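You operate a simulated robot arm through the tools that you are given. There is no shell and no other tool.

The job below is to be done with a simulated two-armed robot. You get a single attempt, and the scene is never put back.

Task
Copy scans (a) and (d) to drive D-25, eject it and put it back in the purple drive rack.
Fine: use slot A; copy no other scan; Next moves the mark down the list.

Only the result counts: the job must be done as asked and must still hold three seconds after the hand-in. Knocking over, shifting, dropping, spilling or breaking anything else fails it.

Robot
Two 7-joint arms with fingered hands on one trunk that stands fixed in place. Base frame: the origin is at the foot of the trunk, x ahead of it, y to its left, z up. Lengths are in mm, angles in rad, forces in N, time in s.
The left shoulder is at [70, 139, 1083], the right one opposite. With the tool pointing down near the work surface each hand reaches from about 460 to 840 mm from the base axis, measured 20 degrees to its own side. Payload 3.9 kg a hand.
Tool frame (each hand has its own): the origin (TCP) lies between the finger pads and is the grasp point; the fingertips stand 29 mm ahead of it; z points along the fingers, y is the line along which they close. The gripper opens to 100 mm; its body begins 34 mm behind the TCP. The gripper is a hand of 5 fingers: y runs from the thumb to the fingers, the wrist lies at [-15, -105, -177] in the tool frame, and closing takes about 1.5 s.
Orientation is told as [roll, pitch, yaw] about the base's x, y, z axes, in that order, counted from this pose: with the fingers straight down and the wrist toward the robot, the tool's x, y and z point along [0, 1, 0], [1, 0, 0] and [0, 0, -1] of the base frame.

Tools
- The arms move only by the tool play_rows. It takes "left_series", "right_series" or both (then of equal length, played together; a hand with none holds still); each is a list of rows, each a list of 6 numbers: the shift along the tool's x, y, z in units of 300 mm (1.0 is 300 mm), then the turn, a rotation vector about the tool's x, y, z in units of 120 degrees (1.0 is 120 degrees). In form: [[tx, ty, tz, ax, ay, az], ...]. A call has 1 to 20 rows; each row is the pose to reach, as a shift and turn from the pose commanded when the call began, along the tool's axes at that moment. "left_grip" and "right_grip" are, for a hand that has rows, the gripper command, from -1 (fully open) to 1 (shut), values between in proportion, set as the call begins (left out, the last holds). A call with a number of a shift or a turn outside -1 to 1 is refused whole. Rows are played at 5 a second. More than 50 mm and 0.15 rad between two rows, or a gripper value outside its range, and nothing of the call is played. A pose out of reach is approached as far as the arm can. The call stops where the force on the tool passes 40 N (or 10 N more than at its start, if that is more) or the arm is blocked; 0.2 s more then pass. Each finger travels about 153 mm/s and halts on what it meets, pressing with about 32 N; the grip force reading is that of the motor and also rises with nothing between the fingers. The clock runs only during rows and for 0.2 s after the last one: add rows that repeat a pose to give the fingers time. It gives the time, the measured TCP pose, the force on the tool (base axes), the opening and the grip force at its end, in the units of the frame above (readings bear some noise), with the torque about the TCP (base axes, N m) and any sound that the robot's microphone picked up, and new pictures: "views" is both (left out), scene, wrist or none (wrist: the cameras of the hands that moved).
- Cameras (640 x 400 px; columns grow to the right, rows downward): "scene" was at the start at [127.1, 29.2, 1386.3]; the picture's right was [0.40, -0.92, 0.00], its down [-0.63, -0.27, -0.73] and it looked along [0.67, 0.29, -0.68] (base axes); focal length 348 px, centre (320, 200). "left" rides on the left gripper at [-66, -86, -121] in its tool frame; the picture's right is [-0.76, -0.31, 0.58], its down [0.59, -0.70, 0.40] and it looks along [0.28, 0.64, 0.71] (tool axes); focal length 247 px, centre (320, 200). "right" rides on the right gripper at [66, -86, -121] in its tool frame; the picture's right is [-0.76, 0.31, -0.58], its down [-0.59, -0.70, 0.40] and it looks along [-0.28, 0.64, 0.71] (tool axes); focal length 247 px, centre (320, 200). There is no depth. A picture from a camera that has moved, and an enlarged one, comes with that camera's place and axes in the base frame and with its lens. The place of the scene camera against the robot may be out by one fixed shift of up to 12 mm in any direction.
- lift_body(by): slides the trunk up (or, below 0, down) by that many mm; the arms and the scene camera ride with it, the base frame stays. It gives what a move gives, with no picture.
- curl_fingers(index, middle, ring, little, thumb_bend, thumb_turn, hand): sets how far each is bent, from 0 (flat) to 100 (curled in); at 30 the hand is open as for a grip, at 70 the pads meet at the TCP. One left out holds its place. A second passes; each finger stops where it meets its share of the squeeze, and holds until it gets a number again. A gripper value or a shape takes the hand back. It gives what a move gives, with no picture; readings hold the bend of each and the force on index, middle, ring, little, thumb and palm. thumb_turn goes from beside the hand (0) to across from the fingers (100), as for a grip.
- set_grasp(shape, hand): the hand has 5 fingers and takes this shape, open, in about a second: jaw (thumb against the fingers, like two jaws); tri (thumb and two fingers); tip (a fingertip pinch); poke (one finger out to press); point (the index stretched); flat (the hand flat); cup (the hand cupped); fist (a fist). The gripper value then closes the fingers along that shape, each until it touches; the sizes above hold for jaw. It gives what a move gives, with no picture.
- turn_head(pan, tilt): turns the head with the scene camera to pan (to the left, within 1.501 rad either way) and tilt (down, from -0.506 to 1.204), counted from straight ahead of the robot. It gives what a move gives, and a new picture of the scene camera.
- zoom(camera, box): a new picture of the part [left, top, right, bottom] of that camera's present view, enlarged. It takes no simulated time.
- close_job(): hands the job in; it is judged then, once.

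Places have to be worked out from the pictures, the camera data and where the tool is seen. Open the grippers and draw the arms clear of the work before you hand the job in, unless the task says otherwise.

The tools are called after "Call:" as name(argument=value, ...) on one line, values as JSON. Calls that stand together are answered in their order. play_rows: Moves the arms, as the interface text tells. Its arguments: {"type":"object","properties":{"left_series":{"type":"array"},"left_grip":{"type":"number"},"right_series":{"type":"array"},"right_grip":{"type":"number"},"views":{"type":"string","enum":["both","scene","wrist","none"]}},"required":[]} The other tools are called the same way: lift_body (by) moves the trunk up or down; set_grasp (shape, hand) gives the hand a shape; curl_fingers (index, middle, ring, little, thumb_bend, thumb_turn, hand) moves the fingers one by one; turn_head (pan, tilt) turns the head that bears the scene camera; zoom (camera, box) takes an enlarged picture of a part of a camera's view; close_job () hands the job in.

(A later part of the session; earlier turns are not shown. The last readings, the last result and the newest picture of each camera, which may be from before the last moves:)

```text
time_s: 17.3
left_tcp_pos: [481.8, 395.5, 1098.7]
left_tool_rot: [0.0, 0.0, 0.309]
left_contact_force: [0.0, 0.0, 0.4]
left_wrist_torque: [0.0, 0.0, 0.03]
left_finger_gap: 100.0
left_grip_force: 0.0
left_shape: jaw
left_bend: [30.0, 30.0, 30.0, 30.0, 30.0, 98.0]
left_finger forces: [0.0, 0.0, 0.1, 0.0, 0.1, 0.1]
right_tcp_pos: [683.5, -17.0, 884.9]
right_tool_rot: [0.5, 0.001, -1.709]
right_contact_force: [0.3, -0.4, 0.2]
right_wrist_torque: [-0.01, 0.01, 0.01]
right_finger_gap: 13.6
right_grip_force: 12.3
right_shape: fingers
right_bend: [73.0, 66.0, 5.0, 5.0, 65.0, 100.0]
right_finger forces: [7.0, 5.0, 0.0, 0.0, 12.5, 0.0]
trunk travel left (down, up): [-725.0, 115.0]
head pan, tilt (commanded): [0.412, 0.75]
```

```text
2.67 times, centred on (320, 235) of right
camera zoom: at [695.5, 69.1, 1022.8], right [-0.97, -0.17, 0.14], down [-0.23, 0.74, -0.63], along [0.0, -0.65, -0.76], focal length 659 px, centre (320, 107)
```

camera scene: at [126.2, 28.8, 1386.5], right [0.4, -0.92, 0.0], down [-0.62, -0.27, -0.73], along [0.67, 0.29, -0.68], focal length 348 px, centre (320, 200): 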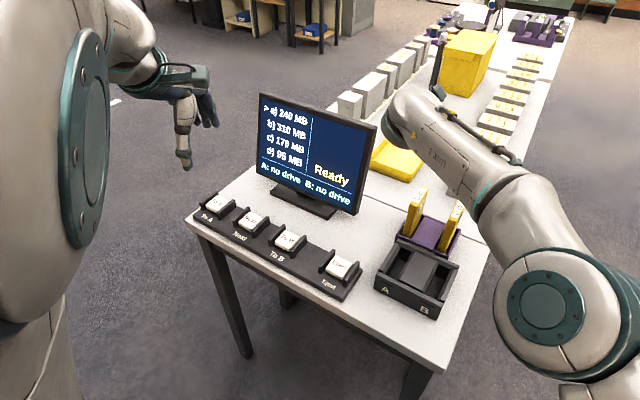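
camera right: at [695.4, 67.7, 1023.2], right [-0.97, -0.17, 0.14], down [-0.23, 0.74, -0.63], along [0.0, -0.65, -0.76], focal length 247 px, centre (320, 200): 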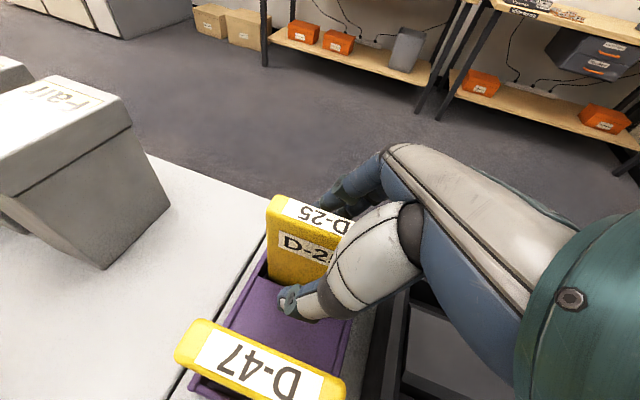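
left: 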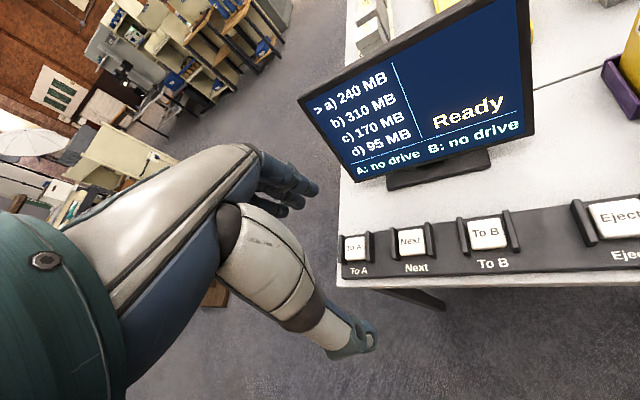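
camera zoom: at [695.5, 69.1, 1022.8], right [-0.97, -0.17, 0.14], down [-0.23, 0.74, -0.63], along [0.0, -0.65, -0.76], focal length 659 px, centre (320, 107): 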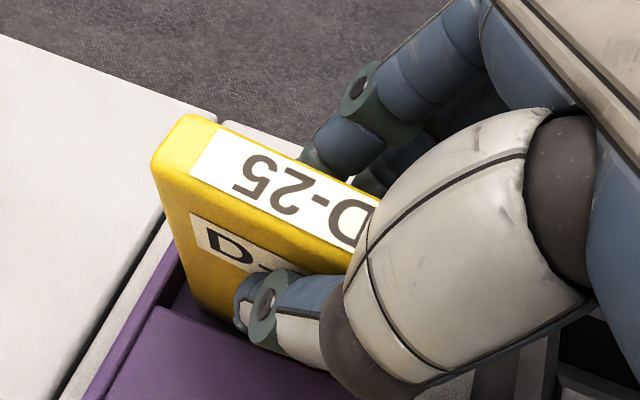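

The thumb and two fingers hold at 12 N, but the drive seems to have tilted in the loose rack slot. I look closer from both cameras before lifting.

Call:
zoom(camera="right", box=[230, 180, 390, 280])

Call:
zoom(camera="scene", box=[370, 160, 530, 260])

Call:
zoom(camera="scene", box=[0, 0, 640, 400])

```text
4.00 times, centred on (310, 230) of right
camera zoom: at [695.5, 69.1, 1022.8], right [-0.97, -0.17, 0.14], down [-0.23, 0.74, -0.63], along [0.0, -0.65, -0.76], focal length 988 px, centre (360, 80)
```

zoom: 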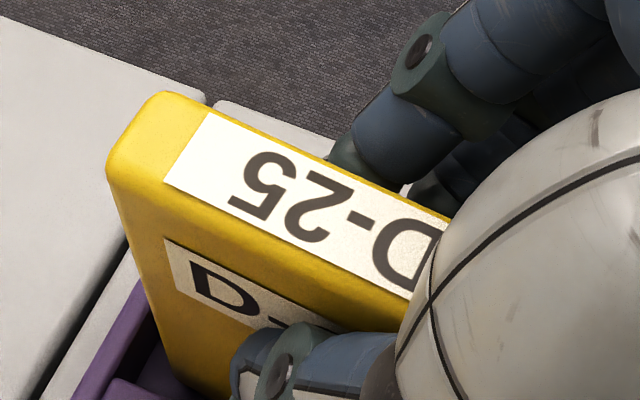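

```text
4.00 times, centred on (450, 210) of scene
camera zoom: at [127.4, 29.2, 1386.3], right [0.4, -0.92, 0.0], down [-0.63, -0.27, -0.73], along [0.67, 0.29, -0.68], focal length 1393 px, centre (-200, 160)
```

zoom: 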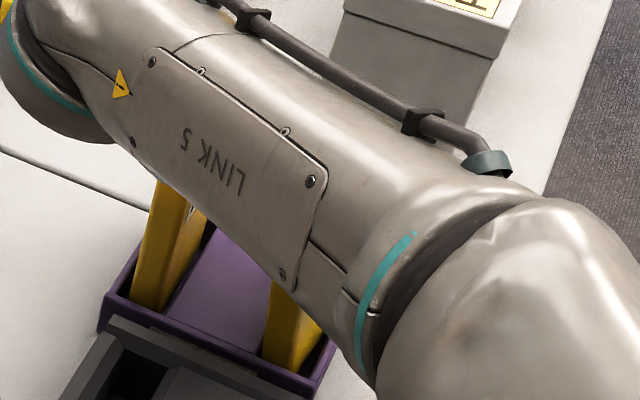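

```text
1.00 times, centred on (320, 200) of scene (not enlarged: the box is as wide or as high as the picture)
camera zoom: at [127.4, 29.2, 1386.3], right [0.4, -0.92, 0.0], down [-0.63, -0.27, -0.73], along [0.67, 0.29, -0.68], focal length 348 px, centre (320, 200)
```

zoom: 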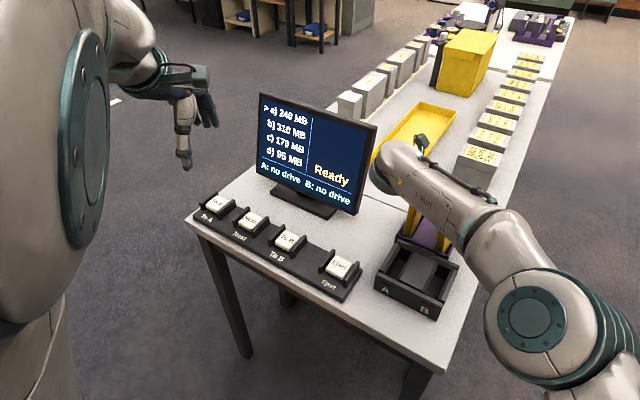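

Measured against the earlier view, the drive leans about 0.12 rad left and slightly forward, because it settled onto the pads. I turn the hand about the drive's long axis and shift right, so the drive comes upright again in its slot before lifting.

Call:
play_rows(right_series=[[0, 0.0048, 0, 0.0126, 0.0036, 0.0069], [0, 0.0097, 0, 0.0252, 0.0072, 0.0137], [0, 0.0145, 0, 0.0377, 0.0107, 0.0206], [0, 0.0193, 0, 0.0503, 0.0143, 0.0274], [0, 0.0193, 0, 0.0503, 0.0143, 0.0274]], views="none")

Call:
zoom(camera="right", box=[230, 180, 390, 280])

Call:
zoom(camera="scene", box=[370, 160, 530, 260])

```text
time_s: 18.5
left_tcp_pos: [481.3, 395.9, 1099.0]
left_tool_rot: [0.001, 0.001, 0.31]
left_contact_force: [0.5, 1.0, 0.8]
left_wrist_torque: [-0.01, -0.02, 0.0]
left_finger_gap: 99.5
left_grip_force: 0.1
left_shape: jaw
left_bend: [30.0, 30.0, 30.0, 30.0, 30.0, 98.0]
left_finger forces: [0.0, 0.0, 0.1, 0.0, 0.0, 0.1]
right_tcp_pos: [682.9, -22.2, 885.0]
right_tool_rot: [0.531, 0.122, -1.707]
right_contact_force: [-0.9, -1.1, -1.6]
right_wrist_torque: [-0.04, 0.02, -0.02]
right_finger_gap: 13.7
right_grip_force: 12.3
right_shape: fingers
right_bend: [74.0, 66.0, 5.0, 5.0, 65.0, 100.0]
right_finger forces: [6.4, 7.0, 0.0, 0.1, 12.8, 0.0]
trunk travel left (down, up): [-725.0, 115.0]
head pan, tilt (commanded): [0.412, 0.75]
```

```text
4.00 times, centred on (310, 230) of right
camera zoom: at [688.1, 46.9, 1032.6], right [-0.98, -0.19, 0.08], down [-0.2, 0.81, -0.55], along [0.04, -0.56, -0.83], focal length 988 px, centre (360, 80)
```

zoom: 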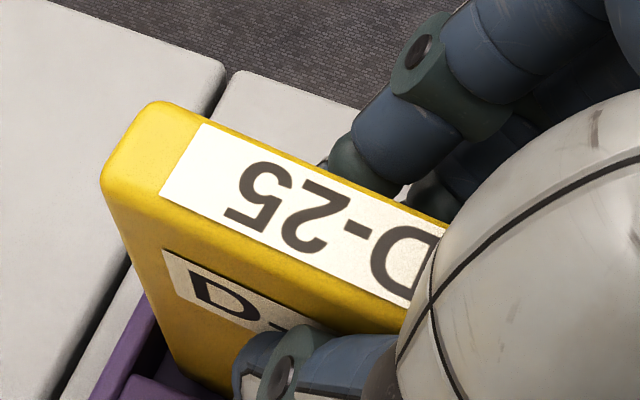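

```text
4.00 times, centred on (450, 210) of scene
camera zoom: at [127.4, 29.3, 1386.3], right [0.4, -0.92, 0.0], down [-0.63, -0.27, -0.73], along [0.67, 0.29, -0.68], focal length 1393 px, centre (-200, 160)
```

zoom: 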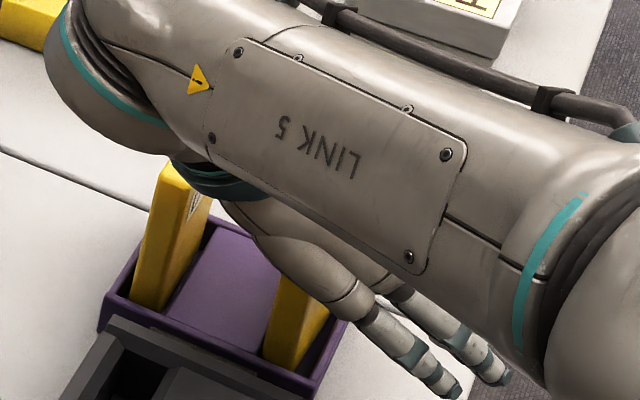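

The drive is upright again and the forces are small. I lift it straight up, 20 mm first, to check that the rack stays put.

Call:
play_rows(right_series=[[0.0084, -0.002, -0.0143, 0, 0, 0], [0.0168, -0.0041, -0.0285, 0, 0, 0], [0.0251, -0.0061, -0.0428, 0, 0, 0], [0.0335, -0.0081, -0.0571, 0, 0, 0]], views="both")

Call:
zoom(camera="scene", box=[370, 160, 530, 260])

Call:
zoom(camera="right", box=[190, 180, 430, 330])

```text
time_s: 19.5
left_tcp_pos: [481.4, 395.8, 1099.2]
left_tool_rot: [-0.002, 0.0, 0.309]
left_contact_force: [0.4, 0.4, 0.6]
left_wrist_torque: [-0.01, -0.01, -0.01]
left_finger_gap: 99.9
left_grip_force: 0.1
left_shape: jaw
left_bend: [30.0, 30.0, 30.0, 30.0, 30.0, 98.0]
left_finger forces: [0.0, 0.1, 0.0, 0.0, 0.2, 0.0]
right_tcp_pos: [682.3, -21.6, 906.4]
right_tool_rot: [0.528, 0.12, -1.708]
right_contact_force: [0.6, -0.5, -1.5]
right_wrist_torque: [-0.04, 0.01, 0.04]
right_finger_gap: 13.8
right_grip_force: 12.8
right_shape: fingers
right_bend: [74.0, 66.0, 5.0, 5.0, 65.0, 100.0]
right_finger forces: [7.0, 5.5, 0.0, 0.1, 12.7, 0.0]
trunk travel left (down, up): [-725.0, 115.0]
head pan, tilt (commanded): [0.412, 0.75]
camera scene: at [127.3, 29.2, 1386.3], right [0.4, -0.92, 0.0], down [-0.63, -0.27, -0.73], along [0.67, 0.29, -0.68], focal length 348 px, centre (320, 200)
camera right: at [687.3, 46.8, 1052.8], right [-0.98, -0.19, 0.08], down [-0.2, 0.81, -0.55], along [0.04, -0.56, -0.83], focal length 247 px, centre (320, 200)
```

scene: 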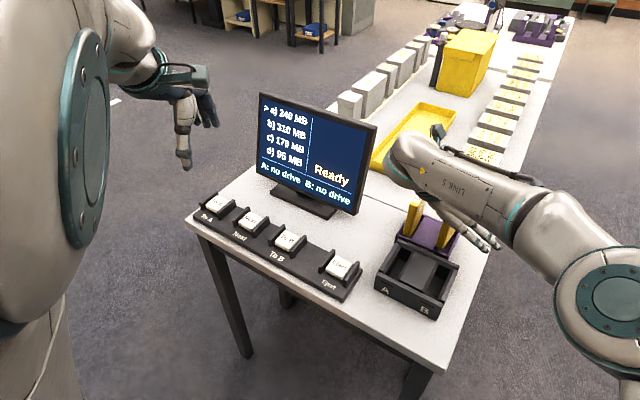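
right: 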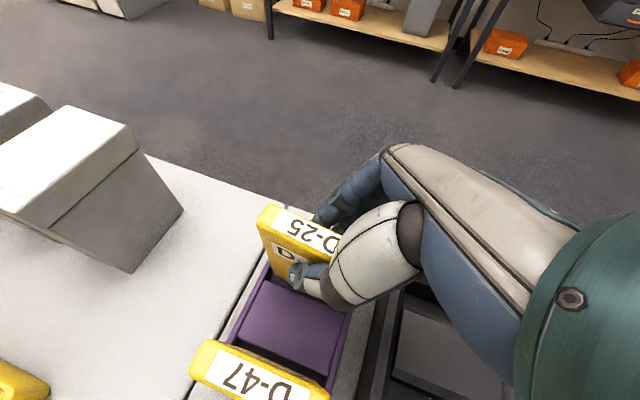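

```text
4.00 times, centred on (450, 210) of scene
camera zoom: at [127.3, 29.2, 1386.3], right [0.4, -0.92, 0.0], down [-0.63, -0.27, -0.73], along [0.67, 0.29, -0.68], focal length 1393 px, centre (-200, 160)
```

zoom: 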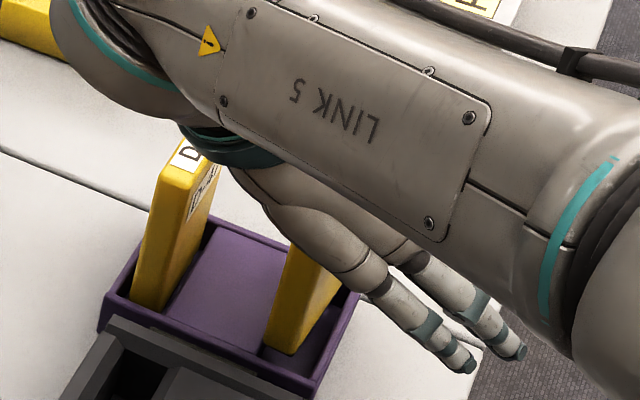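

```text
2.67 times, centred on (310, 255) of right
camera zoom: at [687.3, 46.8, 1052.8], right [-0.98, -0.19, 0.08], down [-0.2, 0.81, -0.55], along [0.04, -0.56, -0.83], focal length 659 px, centre (347, 53)
```

zoom: 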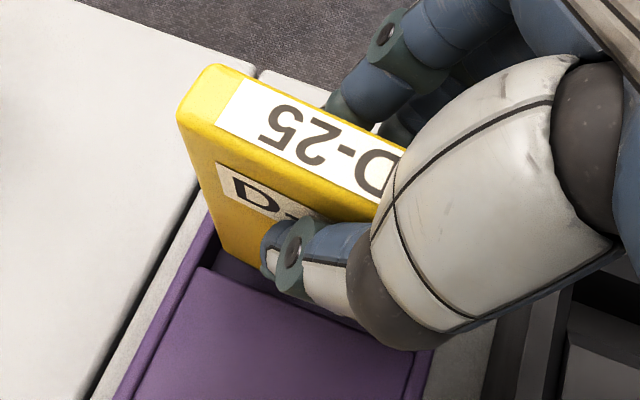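

The drive comes out cleanly and the rack has not moved. I lift it another 62 mm so its bottom clears everything.

Call:
play_rows(right_series=[[0.026, -0.0063, -0.0442, 0, 0, 0], [0.052, -0.0126, -0.0885, 0, 0, 0], [0.0779, -0.0189, -0.1327, 0, 0, 0], [0.1039, -0.0252, -0.1769, 0, 0, 0], [0.1039, -0.0252, -0.1769, 0, 0, 0]], views="both")

Call:
zoom(camera="scene", box=[370, 140, 530, 240])

Call:
zoom(camera="right", box=[190, 180, 430, 330])

Call:
zoom(camera="right", box=[190, 250, 430, 400])

```text
time_s: 20.7
left_tcp_pos: [482.1, 396.2, 1098.8]
left_tool_rot: [0.0, 0.0, 0.308]
left_contact_force: [0.0, -0.2, -0.1]
left_wrist_torque: [0.0, 0.0, -0.01]
left_finger_gap: 99.6
left_grip_force: 0.1
left_shape: jaw
left_bend: [30.0, 30.0, 30.0, 30.0, 30.0, 98.0]
left_finger forces: [0.1, 0.1, 0.0, 0.1, 0.1, 0.1]
right_tcp_pos: [683.2, -21.8, 967.9]
right_tool_rot: [0.528, 0.119, -1.707]
right_contact_force: [0.0, -0.2, -1.6]
right_wrist_torque: [-0.04, 0.04, 0.02]
right_finger_gap: 13.7
right_grip_force: 12.3
right_shape: fingers
right_bend: [74.0, 66.0, 5.0, 5.0, 65.0, 100.0]
right_finger forces: [7.0, 5.5, 0.0, 0.0, 12.5, 0.0]
trunk travel left (down, up): [-725.0, 115.0]
head pan, tilt (commanded): [0.412, 0.75]
camera scene: at [127.8, 29.2, 1386.3], right [0.4, -0.92, 0.0], down [-0.63, -0.27, -0.73], along [0.67, 0.29, -0.68], focal length 348 px, centre (320, 200)
camera right: at [688.5, 47.3, 1115.0], right [-0.98, -0.19, 0.08], down [-0.2, 0.81, -0.55], along [0.04, -0.56, -0.83], focal length 247 px, centre (320, 200)
```

scene: 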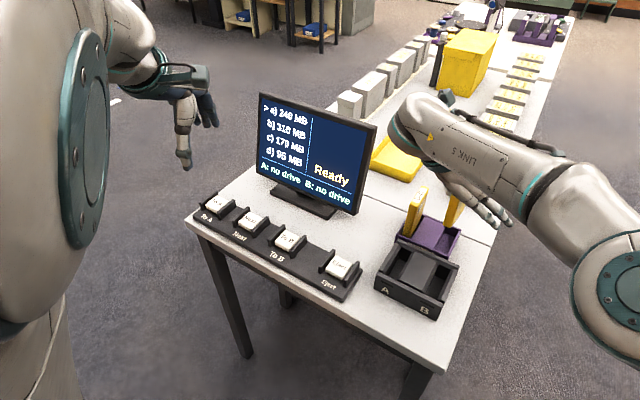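
right: 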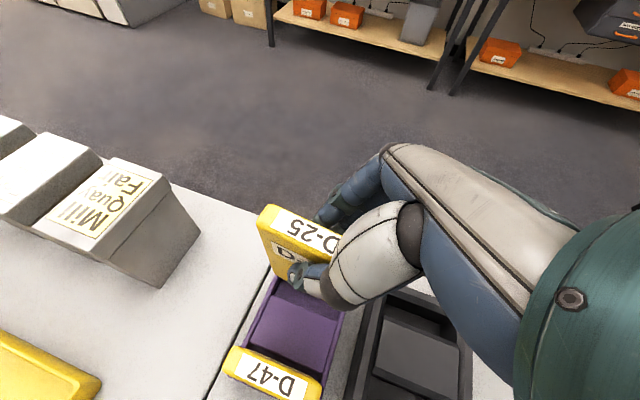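

```text
4.00 times, centred on (450, 190) of scene
camera zoom: at [127.8, 29.2, 1386.3], right [0.4, -0.92, 0.0], down [-0.63, -0.27, -0.73], along [0.67, 0.29, -0.68], focal length 1393 px, centre (-200, 240)
```

zoom: 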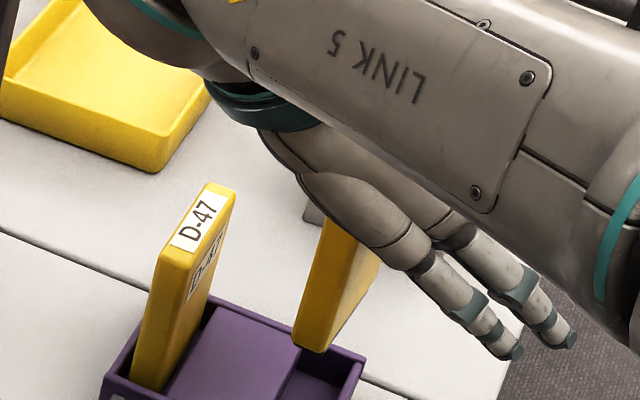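

```text
2.67 times, centred on (310, 255) of right
camera zoom: at [688.5, 47.3, 1115.0], right [-0.98, -0.19, 0.08], down [-0.2, 0.81, -0.55], along [0.04, -0.56, -0.83], focal length 659 px, centre (347, 53)
```

zoom: 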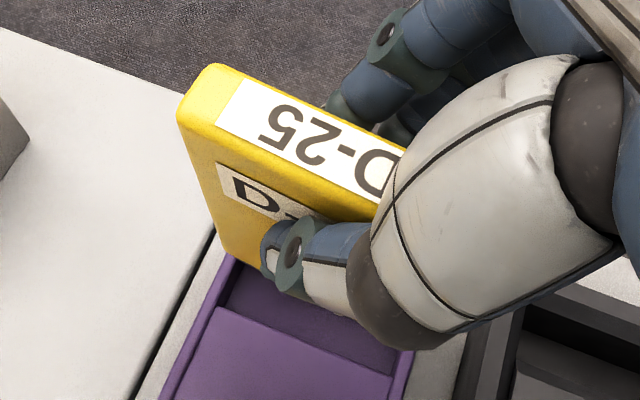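

```text
2.67 times, centred on (310, 325) of right
camera zoom: at [688.5, 47.3, 1115.0], right [-0.98, -0.19, 0.08], down [-0.2, 0.81, -0.55], along [0.04, -0.56, -0.83], focal length 659 px, centre (347, -133)
```

zoom: 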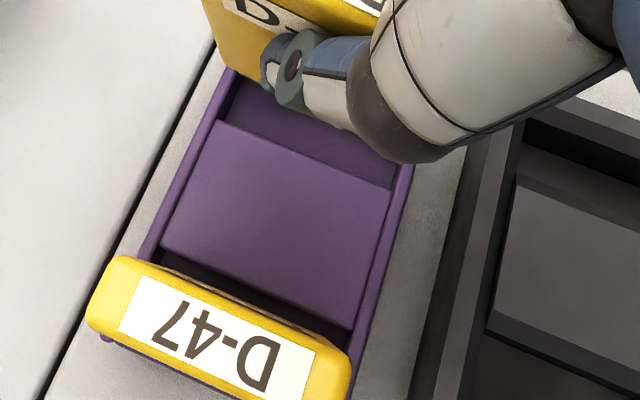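

The drive hangs vertically with its weight, about 1.6 N, on the grip. I take closer zooms to measure its pose in the hand.

Call:
zoom(camera="right", box=[245, 195, 365, 270])

Call:
zoom(camera="scene", box=[420, 180, 500, 230])

Call:
zoom(camera="right", box=[320, 290, 480, 390])

```text
5.33 times, centred on (305, 232) of right
camera zoom: at [688.5, 47.3, 1115.0], right [-0.98, -0.19, 0.08], down [-0.2, 0.81, -0.55], along [0.04, -0.56, -0.83], focal length 1317 px, centre (400, 27)
```

zoom: 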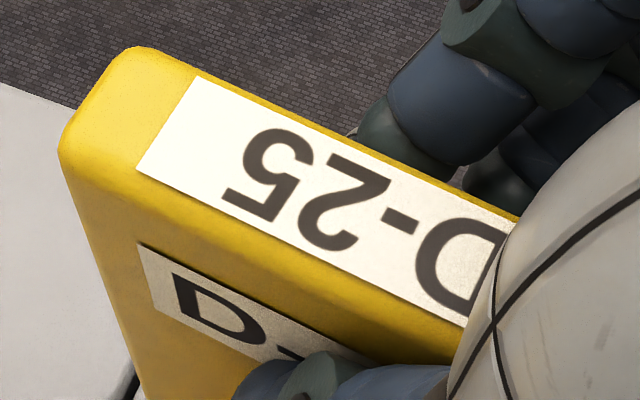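

```text
8.00 times, centred on (460, 205) of scene
camera zoom: at [127.8, 29.2, 1386.3], right [0.4, -0.92, 0.0], down [-0.63, -0.27, -0.73], along [0.67, 0.29, -0.68], focal length 2786 px, centre (-800, 160)
```

zoom: 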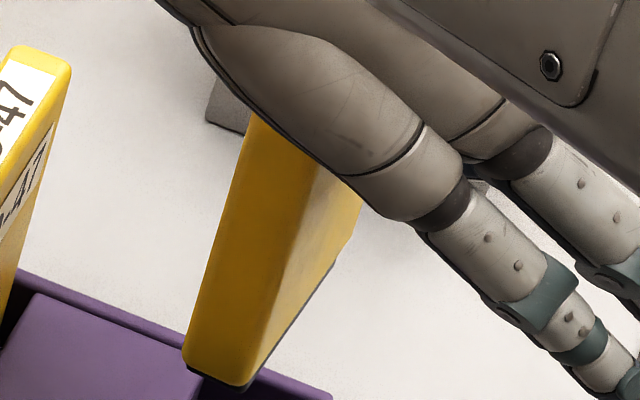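

```text
4.00 times, centred on (400, 340) of right
camera zoom: at [688.5, 47.3, 1115.0], right [-0.98, -0.19, 0.08], down [-0.2, 0.81, -0.55], along [0.04, -0.56, -0.83], focal length 988 px, centre (0, -360)
```

zoom: 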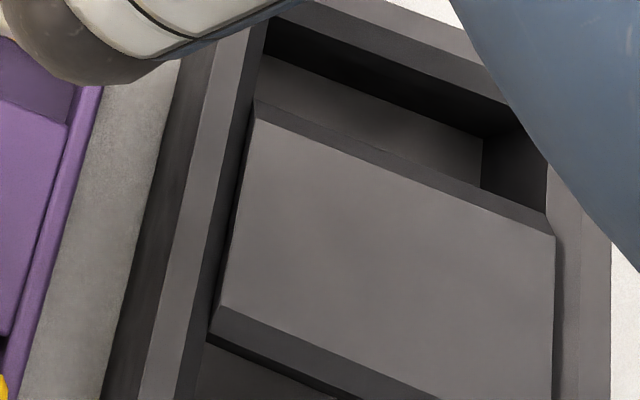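

The drive is yawed about -0.25 in the hand and leans slightly left, while the dock is at about -0.14. I lift it above D-47's top first, then carry it toward slot A while correcting yaw and lean, staying high so the wrist camera can see the slot.

Call:
play_rows(right_series=[[0.0335, -0.0082, -0.0571, 0, 0, 0], [0.067, -0.0163, -0.1141, 0, 0, 0], [0.0167, -0.046, -0.1394, 0.0065, -0.001, -0.0063], [-0.0337, -0.0756, -0.1648, 0.0129, -0.002, -0.0126], [-0.084, -0.1053, -0.1901, 0.0194, -0.003, -0.0189], [-0.1343, -0.135, -0.2154, 0.0259, -0.0039, -0.0251], [-0.1847, -0.1646, -0.2408, 0.0323, -0.0049, -0.0314], [-0.235, -0.1943, -0.2661, 0.0388, -0.0059, -0.0377], [-0.235, -0.1943, -0.2661, 0.0388, -0.0059, -0.0377]], views="both")

Call:
zoom(camera="right", box=[240, 200, 400, 300])

Call:
zoom(camera="right", box=[240, 275, 440, 400])

Call:
zoom(camera="scene", box=[350, 180, 510, 320])

```text
time_s: 22.7
left_tcp_pos: [482.2, 394.7, 1098.5]
left_tool_rot: [0.001, 0.001, 0.31]
left_contact_force: [-0.2, -0.4, 0.5]
left_wrist_torque: [-0.03, 0.0, 0.0]
left_finger_gap: 99.8
left_grip_force: 0.1
left_shape: jaw
left_bend: [30.0, 30.0, 30.0, 30.0, 30.0, 98.0]
left_finger forces: [0.1, 0.1, 0.1, 0.1, 0.0, 0.1]
right_tcp_pos: [590.2, 44.4, 1008.4]
right_tool_rot: [0.533, 0.151, -1.598]
right_contact_force: [0.2, 0.1, -2.4]
right_wrist_torque: [0.0, 0.01, 0.01]
right_finger_gap: 13.5
right_grip_force: 12.6
right_shape: fingers
right_bend: [74.0, 66.0, 5.0, 5.0, 65.0, 100.0]
right_finger forces: [7.0, 5.5, 0.0, 0.0, 12.6, 0.1]
trunk travel left (down, up): [-725.0, 115.0]
head pan, tilt (commanded): [0.412, 0.75]
camera scene: at [127.7, 29.0, 1386.3], right [0.4, -0.92, 0.0], down [-0.63, -0.27, -0.73], along [0.67, 0.29, -0.68], focal length 348 px, centre (320, 200)
camera right: at [587.2, 109.0, 1156.8], right [-0.95, -0.3, 0.07], down [-0.28, 0.8, -0.53], along [0.1, -0.52, -0.85], focal length 247 px, centre (320, 200)
```

scene: 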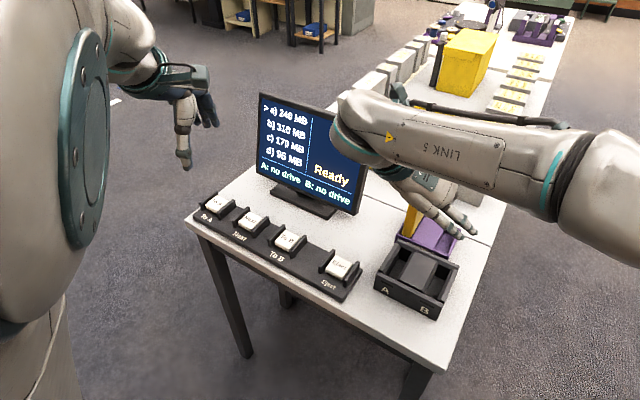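
right: 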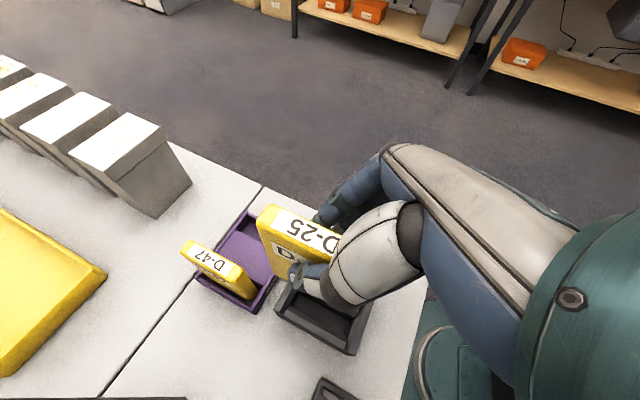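

```text
4.00 times, centred on (320, 250) of right
camera zoom: at [587.2, 109.0, 1156.8], right [-0.95, -0.3, 0.07], down [-0.28, 0.8, -0.53], along [0.1, -0.52, -0.85], focal length 988 px, centre (320, 0)
```

zoom: 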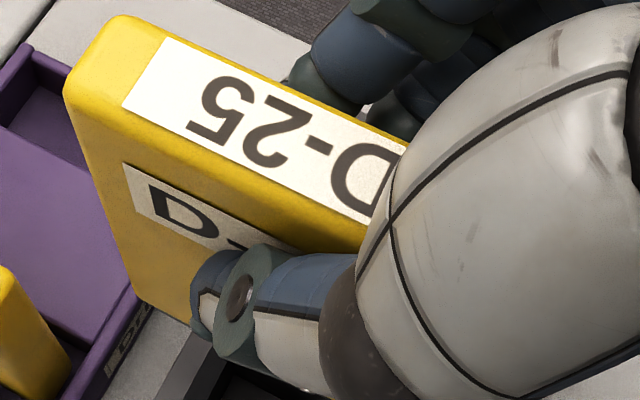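

```text
3.20 times, centred on (340, 338) of right
camera zoom: at [587.2, 109.0, 1156.8], right [-0.95, -0.3, 0.07], down [-0.28, 0.8, -0.53], along [0.1, -0.52, -0.85], focal length 790 px, centre (256, -240)
```

zoom: 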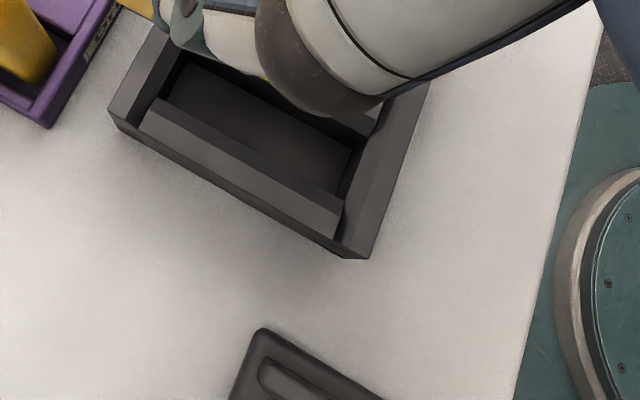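

```text
2.86 times, centred on (430, 250) of scene
camera zoom: at [127.7, 29.0, 1386.3], right [0.4, -0.92, 0.0], down [-0.63, -0.27, -0.73], along [0.67, 0.29, -0.68], focal length 995 px, centre (6, 57)
```

zoom: 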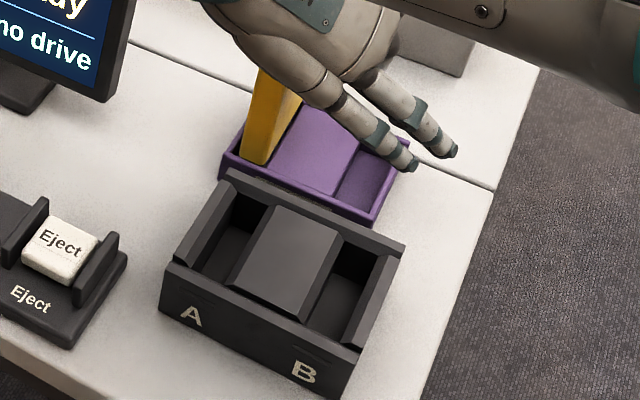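

This view shows slot A clearly. I zoom in tighter on it and on the drive's lower edge to measure their relative position.

Call:
zoom(camera="right", box=[265, 280, 385, 360])

Call:
zoom(camera="scene", box=[370, 225, 450, 285])

Call:
zoom(camera="right", box=[250, 230, 340, 290])

```text
5.00 times, centred on (325, 320) of right
camera zoom: at [587.2, 109.0, 1156.8], right [-0.95, -0.3, 0.07], down [-0.28, 0.8, -0.53], along [0.1, -0.52, -0.85], focal length 1235 px, centre (295, -400)
```

zoom: 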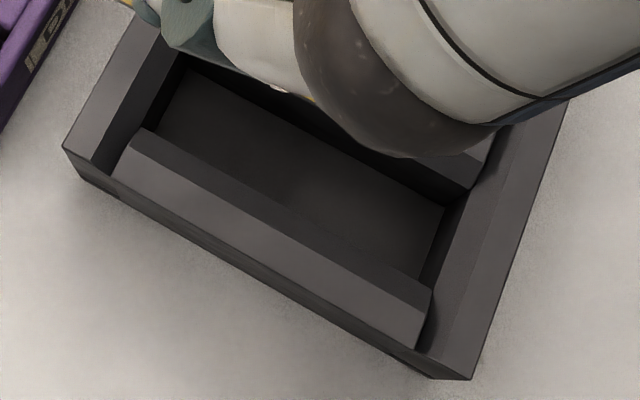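

```text
6.67 times, centred on (410, 255) of scene
camera zoom: at [127.7, 29.0, 1386.3], right [0.4, -0.92, 0.0], down [-0.63, -0.27, -0.73], along [0.67, 0.29, -0.68], focal length 2322 px, centre (-280, -167)
```

zoom: 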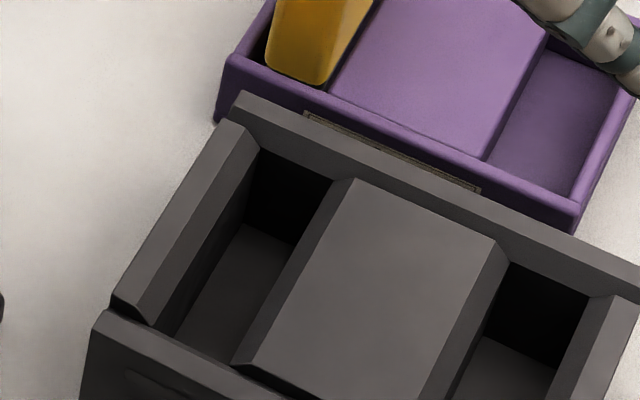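

```text
6.67 times, centred on (295, 260) of right
camera zoom: at [587.2, 109.0, 1156.8], right [-0.95, -0.3, 0.07], down [-0.28, 0.8, -0.53], along [0.1, -0.52, -0.85], focal length 1646 px, centre (487, -200)
```

zoom: 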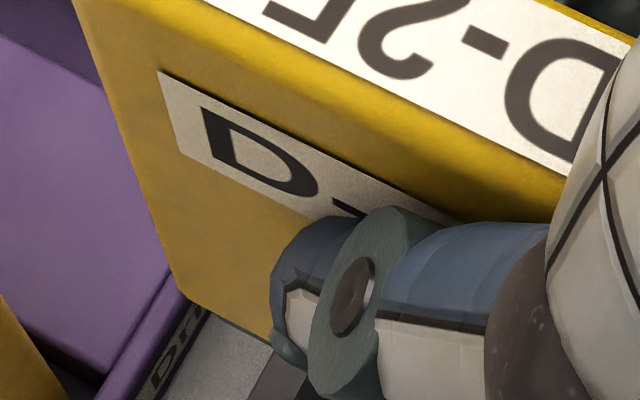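

By my estimate, slot A's centre is at about (578, 58.5) with yaw -0.143 and about 23 mm clear width. The drive is at about (599.6, 52) with yaw -0.15. I shift it over the slot, remove the last bit of lean, and lower it to about 20 mm above the dock top.

Call:
play_rows(right_series=[[-0.0315, -0.0094, -0.017, 0.0045, 0.0006, 0.0026], [-0.063, -0.0188, -0.034, 0.0091, 0.0012, 0.0051], [-0.0987, -0.0081, 0.0266, 0.0091, 0.0012, 0.0051], [-0.1343, 0.0025, 0.0872, 0.0091, 0.0012, 0.0051], [-0.17, 0.0132, 0.1477, 0.0091, 0.0012, 0.0051], [-0.17, 0.0132, 0.1477, 0.0091, 0.0012, 0.0051]], views="wrist")

Call:
zoom(camera="right", box=[240, 200, 400, 300])

Call:
zoom(camera="right", box=[230, 250, 390, 350])

Call:
zoom(camera="scene", box=[350, 180, 510, 320])

```text
time_s: 24.1
left_tcp_pos: [480.1, 396.3, 1098.5]
left_tool_rot: [-0.001, 0.0, 0.309]
left_contact_force: [-0.7, 0.0, 0.5]
left_wrist_torque: [0.01, -0.04, 0.02]
left_finger_gap: 99.7
left_grip_force: 0.1
left_shape: jaw
left_bend: [30.0, 30.0, 30.0, 30.0, 30.0, 98.0]
left_finger forces: [0.0, 0.0, 0.0, 0.0, 0.0, 0.0]
right_tcp_pos: [567.5, 52.3, 941.7]
right_tool_rot: [0.535, 0.173, -1.598]
right_contact_force: [0.4, 0.6, -1.2]
right_wrist_torque: [-0.04, 0.06, 0.0]
right_finger_gap: 13.6
right_grip_force: 12.7
right_shape: fingers
right_bend: [74.0, 66.0, 5.0, 5.0, 65.0, 100.0]
right_finger forces: [7.1, 5.6, 0.0, 0.0, 12.7, 0.0]
trunk travel left (down, up): [-725.0, 115.0]
head pan, tilt (commanded): [0.412, 0.75]
camera right: at [564.0, 112.3, 1092.3], right [-0.95, -0.3, 0.06], down [-0.28, 0.81, -0.51], along [0.11, -0.51, -0.86], focal length 247 px, centre (320, 200)
```

right: 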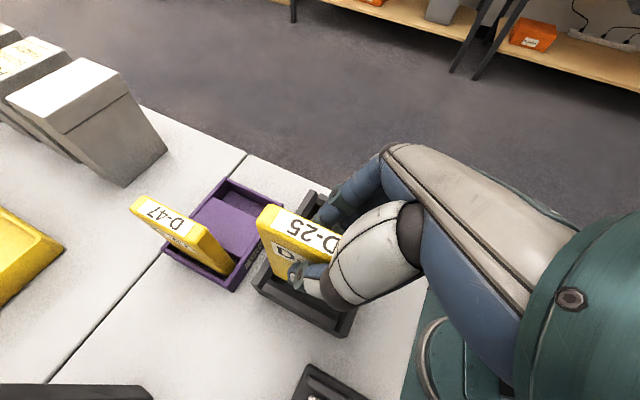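

```text
4.00 times, centred on (320, 250) of right
camera zoom: at [564.0, 112.3, 1092.3], right [-0.95, -0.3, 0.06], down [-0.28, 0.81, -0.51], along [0.11, -0.51, -0.86], focal length 988 px, centre (320, 0)
```

zoom: 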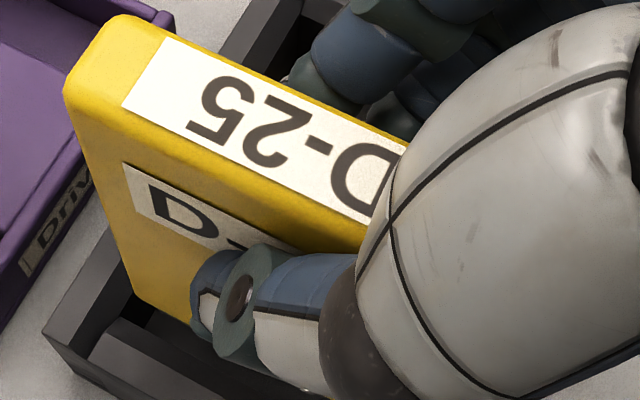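

```text
4.00 times, centred on (310, 300) of right
camera zoom: at [564.0, 112.3, 1092.3], right [-0.95, -0.3, 0.06], down [-0.28, 0.81, -0.51], along [0.11, -0.51, -0.86], focal length 988 px, centre (360, -200)
```

zoom: 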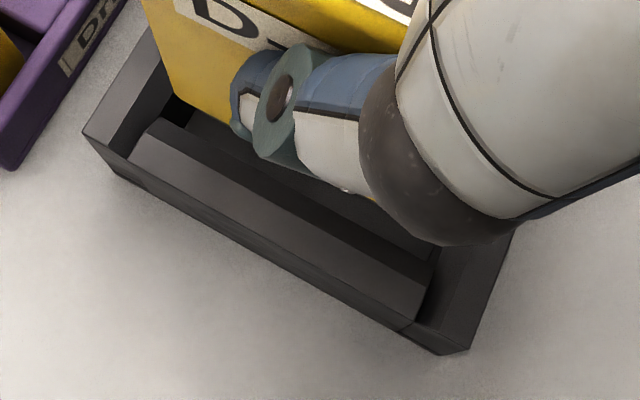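

```text
2.86 times, centred on (430, 250) of scene
camera zoom: at [127.1, 29.2, 1386.3], right [0.4, -0.92, 0.0], down [-0.63, -0.27, -0.73], along [0.67, 0.29, -0.68], focal length 995 px, centre (6, 57)
```

zoom: 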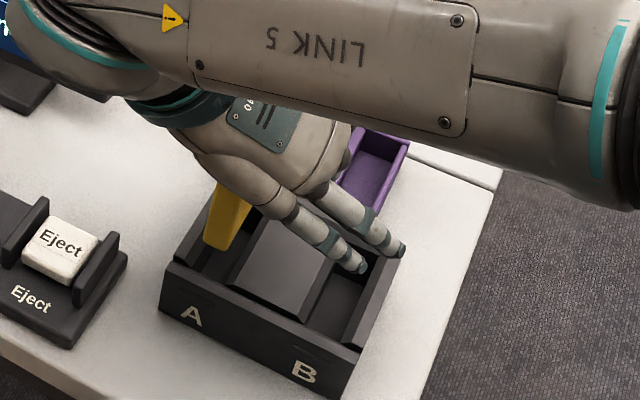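

The drive is centred over slot A within about 1 mm sideways and about 7 mm clear at each end. I work the little fingertip out to be about 18 mm below TCP height, which keeps clear of the dock. I lower the drive 48 mm into the slot slowly.

Call:
play_rows(right_series=[[-0.01, 0.0034, 0.017, 0, 0, 0], [-0.0201, 0.0069, 0.0339, 0, 0, 0], [-0.0301, 0.0103, 0.0509, 0, 0, 0], [-0.0402, 0.0138, 0.0678, 0, 0, 0], [-0.0502, 0.0172, 0.0848, 0, 0, 0], [-0.0603, 0.0207, 0.1017, 0, 0, 0], [-0.0703, 0.0241, 0.1187, 0, 0, 0], [-0.0804, 0.0275, 0.1356, 0, 0, 0]], views="wrist")

Call:
zoom(camera="right", box=[240, 200, 400, 300])

Call:
zoom(camera="scene", box=[350, 180, 510, 320])

```text
time_s: 25.9
left_tcp_pos: [481.7, 396.6, 1098.7]
left_tool_rot: [0.0, 0.0, 0.308]
left_contact_force: [0.2, -1.2, 0.4]
left_wrist_torque: [0.02, 0.01, 0.01]
left_finger_gap: 99.6
left_grip_force: 0.1
left_shape: jaw
left_bend: [30.0, 30.0, 30.0, 30.0, 30.0, 98.0]
left_finger forces: [0.0, 0.1, 0.1, 0.0, 0.0, 0.1]
right_tcp_pos: [569.3, 51.6, 895.2]
right_tool_rot: [0.536, 0.174, -1.596]
right_contact_force: [-0.1, 0.1, -2.1]
right_wrist_torque: [0.02, 0.03, -0.01]
right_finger_gap: 13.6
right_grip_force: 11.8
right_shape: fingers
right_bend: [74.0, 66.0, 5.0, 5.0, 65.0, 100.0]
right_finger forces: [6.9, 5.6, 0.0, 0.1, 12.5, 0.0]
trunk travel left (down, up): [-725.0, 115.0]
head pan, tilt (commanded): [0.412, 0.75]
camera right: at [565.3, 112.9, 1045.8], right [-0.95, -0.3, 0.06], down [-0.28, 0.81, -0.51], along [0.11, -0.51, -0.86], focal length 247 px, centre (320, 200)
```

right: 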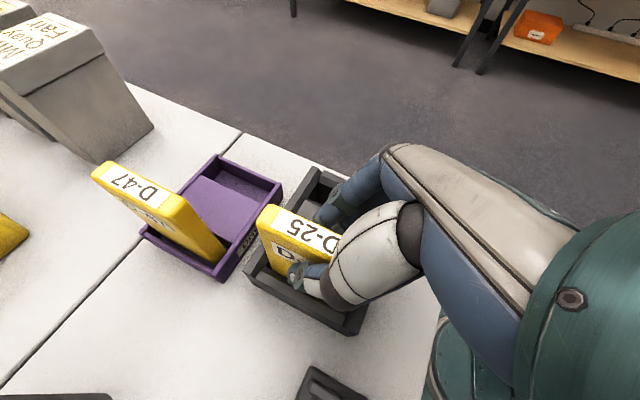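

```text
4.00 times, centred on (320, 250) of right
camera zoom: at [565.3, 112.9, 1045.8], right [-0.95, -0.3, 0.06], down [-0.28, 0.81, -0.51], along [0.11, -0.51, -0.86], focal length 988 px, centre (320, 0)
```

zoom: 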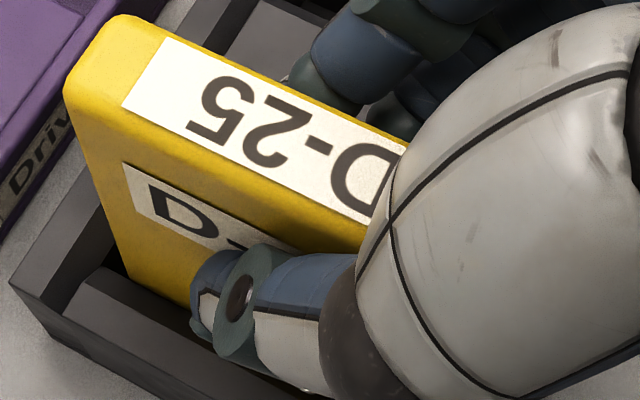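

```text
2.86 times, centred on (430, 250) of scene
camera zoom: at [127.5, 29.3, 1386.3], right [0.4, -0.92, 0.0], down [-0.63, -0.27, -0.73], along [0.67, 0.29, -0.68], focal length 995 px, centre (6, 57)
```

zoom: 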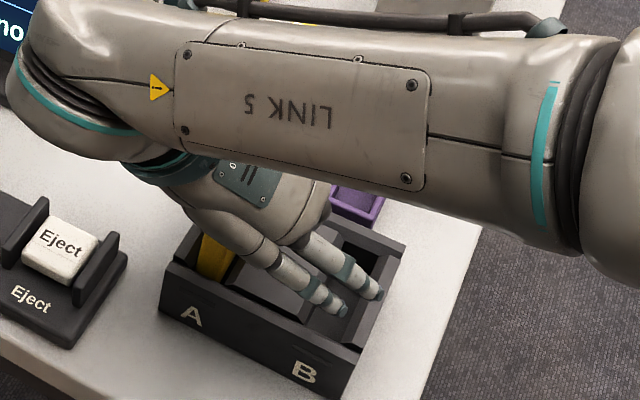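

It is going in cleanly with no contact force. I go on down in small steps, watching for the floor.

Call:
play_rows(right_series=[[-0.0033, 0.0011, 0.0057, 0, 0, 0], [-0.0067, 0.0023, 0.0113, 0, 0, 0], [-0.01, 0.0034, 0.017, 0, 0, 0], [-0.0134, 0.0046, 0.0226, 0, 0, 0]], views="none")

Call:
zoom(camera="scene", box=[250, 90, 400, 220])

```text
time_s: 26.9
left_tcp_pos: [481.3, 397.0, 1098.6]
left_tool_rot: [0.0, 0.0, 0.308]
left_contact_force: [-0.8, -0.2, 0.2]
left_wrist_torque: [-0.02, -0.01, -0.02]
left_finger_gap: 99.6
left_grip_force: 0.0
left_shape: jaw
left_bend: [30.0, 30.0, 30.0, 30.0, 30.0, 98.0]
left_finger forces: [0.0, 0.0, 0.1, 0.0, 0.1, 0.1]
right_tcp_pos: [569.6, 51.1, 887.3]
right_tool_rot: [0.536, 0.172, -1.597]
right_contact_force: [-1.0, 0.3, -2.2]
right_wrist_torque: [-0.01, 0.03, -0.01]
right_finger_gap: 13.9
right_grip_force: 12.6
right_shape: fingers
right_bend: [74.0, 66.0, 5.0, 5.0, 65.0, 100.0]
right_finger forces: [7.0, 5.6, 0.1, 0.1, 12.7, 0.1]
trunk travel left (down, up): [-725.0, 115.0]
head pan, tilt (commanded): [0.412, 0.75]
```

```text
3.08 times, centred on (325, 155) of scene
camera zoom: at [127.4, 29.2, 1386.3], right [0.4, -0.92, 0.0], down [-0.63, -0.27, -0.73], along [0.67, 0.29, -0.68], focal length 1072 px, centre (305, 338)
```

zoom: 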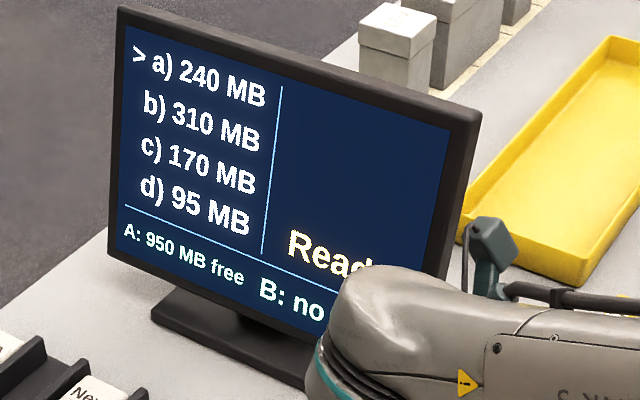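

The screen now reads "A: 950 MB free", so slot A detects the drive. I lower a little more until it rests on the floor before letting go.

Call:
play_rows(right_series=[[-0.0025, 0.0009, 0.0042, 0, 0, 0], [-0.005, 0.0017, 0.0085, 0, 0, 0]], views="none")

```text
time_s: 27.5
left_tcp_pos: [481.4, 396.3, 1098.9]
left_tool_rot: [0.0, 0.001, 0.31]
left_contact_force: [0.0, -0.5, 1.1]
left_wrist_torque: [-0.04, -0.01, 0.01]
left_finger_gap: 99.8
left_grip_force: 0.1
left_shape: jaw
left_bend: [30.0, 30.0, 30.0, 30.0, 30.0, 98.0]
left_finger forces: [0.0, 0.1, 0.0, 0.0, 0.1, 0.0]
right_tcp_pos: [568.2, 52.6, 883.5]
right_tool_rot: [0.534, 0.174, -1.597]
right_contact_force: [0.0, 0.2, -1.1]
right_wrist_torque: [-0.05, 0.02, -0.02]
right_finger_gap: 13.7
right_grip_force: 13.2
right_shape: fingers
right_bend: [74.0, 66.0, 5.0, 5.0, 65.0, 100.0]
right_finger forces: [7.2, 5.6, 0.0, 0.1, 12.6, 0.0]
trunk travel left (down, up): [-725.0, 115.0]
head pan, tilt (commanded): [0.412, 0.75]
```

No floor contact yet. I continue down in 1.5 mm rows.

Call:
play_rows(right_series=[[-0.0025, 0.0009, 0.0042, 0, 0, 0], [-0.005, 0.0017, 0.0085, 0, 0, 0], [-0.0075, 0.0026, 0.0127, 0, 0, 0]], views="none")

Call:
zoom(camera="right", box=[240, 200, 400, 300])

```text
time_s: 28.3
left_tcp_pos: [480.8, 395.0, 1099.3]
left_tool_rot: [0.002, -0.002, 0.308]
left_contact_force: [0.3, -0.4, 0.0]
left_wrist_torque: [-0.03, 0.0, 0.02]
left_finger_gap: 99.9
left_grip_force: 0.1
left_shape: jaw
left_bend: [30.0, 30.0, 30.0, 30.0, 30.0, 98.0]
left_finger forces: [0.1, 0.0, 0.0, 0.1, 0.0, 0.0]
right_tcp_pos: [568.6, 52.3, 880.5]
right_tool_rot: [0.537, 0.173, -1.595]
right_contact_force: [-0.8, 0.3, 7.1]
right_wrist_torque: [0.03, -0.06, 0.05]
right_finger_gap: 13.3
right_grip_force: 13.1
right_shape: fingers
right_bend: [74.0, 73.0, 5.0, 5.0, 65.0, 100.0]
right_finger forces: [6.8, 5.9, 0.0, 0.1, 13.2, 0.1]
trunk travel left (down, up): [-725.0, 115.0]
head pan, tilt (commanded): [0.412, 0.75]
```

```text
4.00 times, centred on (320, 250) of right
camera zoom: at [564.2, 113.2, 1032.0], right [-0.95, -0.3, 0.05], down [-0.28, 0.81, -0.51], along [0.11, -0.5, -0.86], focal length 988 px, centre (320, 0)
```

zoom: 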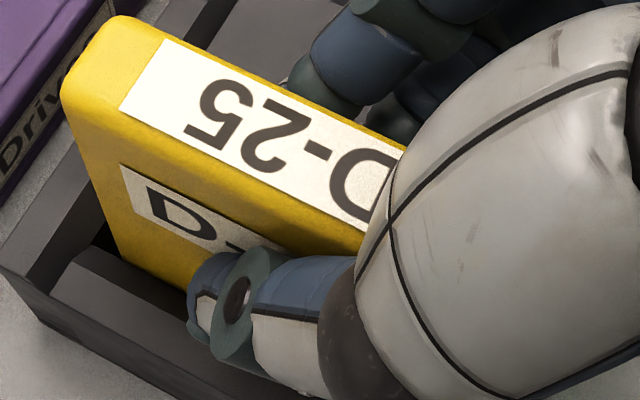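

The drive sits on the slot floor, with 7 N pushing up. I open thumb, index and middle to release it.

Call:
curl_fingers(hand="right", index=48, middle=48, thumb_bend=48)

Call:
zoom(camera="right", box=[240, 200, 400, 300])

Call:
zoom(camera="scene", box=[250, 90, 400, 220])

```text
time_s: 29.3
left_tcp_pos: [481.4, 396.8, 1099.0]
left_tool_rot: [0.001, 0.0, 0.308]
left_contact_force: [0.4, -0.6, 1.2]
left_wrist_torque: [-0.01, 0.01, -0.01]
left_finger_gap: 99.7
left_grip_force: 0.0
left_shape: jaw
left_bend: [30.0, 30.0, 30.0, 30.0, 30.0, 98.0]
left_finger forces: [0.0, 0.0, 0.1, 0.0, 0.0, 0.0]
right_tcp_pos: [568.1, 51.3, 880.7]
right_tool_rot: [0.532, 0.173, -1.597]
right_contact_force: [0.5, -0.1, 0.6]
right_wrist_torque: [0.0, 0.01, -0.01]
right_finger_gap: 54.3
right_grip_force: 0.0
right_shape: fingers
right_bend: [48.0, 48.0, 5.0, 5.0, 48.0, 100.0]
right_finger forces: [0.0, 0.0, 0.0, 0.0, 0.0, 0.1]
trunk travel left (down, up): [-725.0, 115.0]
head pan, tilt (commanded): [0.412, 0.75]
```

```text
4.00 times, centred on (320, 250) of right
camera zoom: at [565.0, 112.9, 1030.6], right [-0.95, -0.3, 0.06], down [-0.28, 0.81, -0.51], along [0.11, -0.5, -0.86], focal length 988 px, centre (320, 0)
```

zoom: 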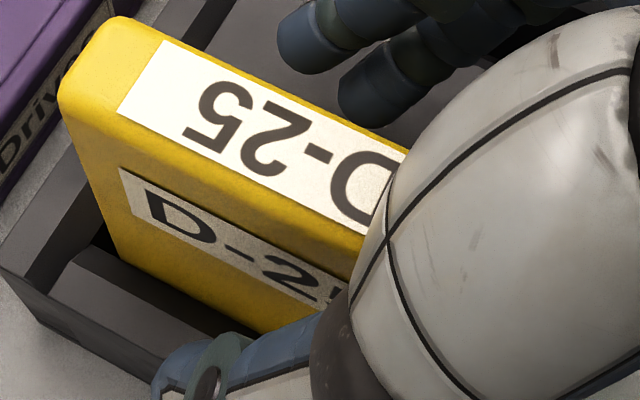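

```text
3.08 times, centred on (325, 155) of scene
camera zoom: at [126.9, 29.2, 1386.4], right [0.4, -0.92, 0.0], down [-0.63, -0.27, -0.73], along [0.67, 0.29, -0.68], focal length 1072 px, centre (305, 338)
```

zoom: 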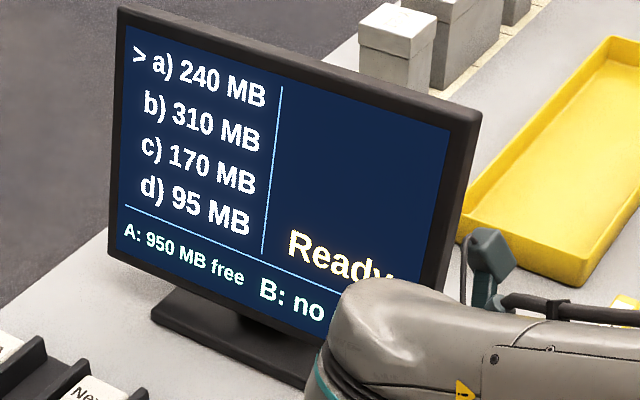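

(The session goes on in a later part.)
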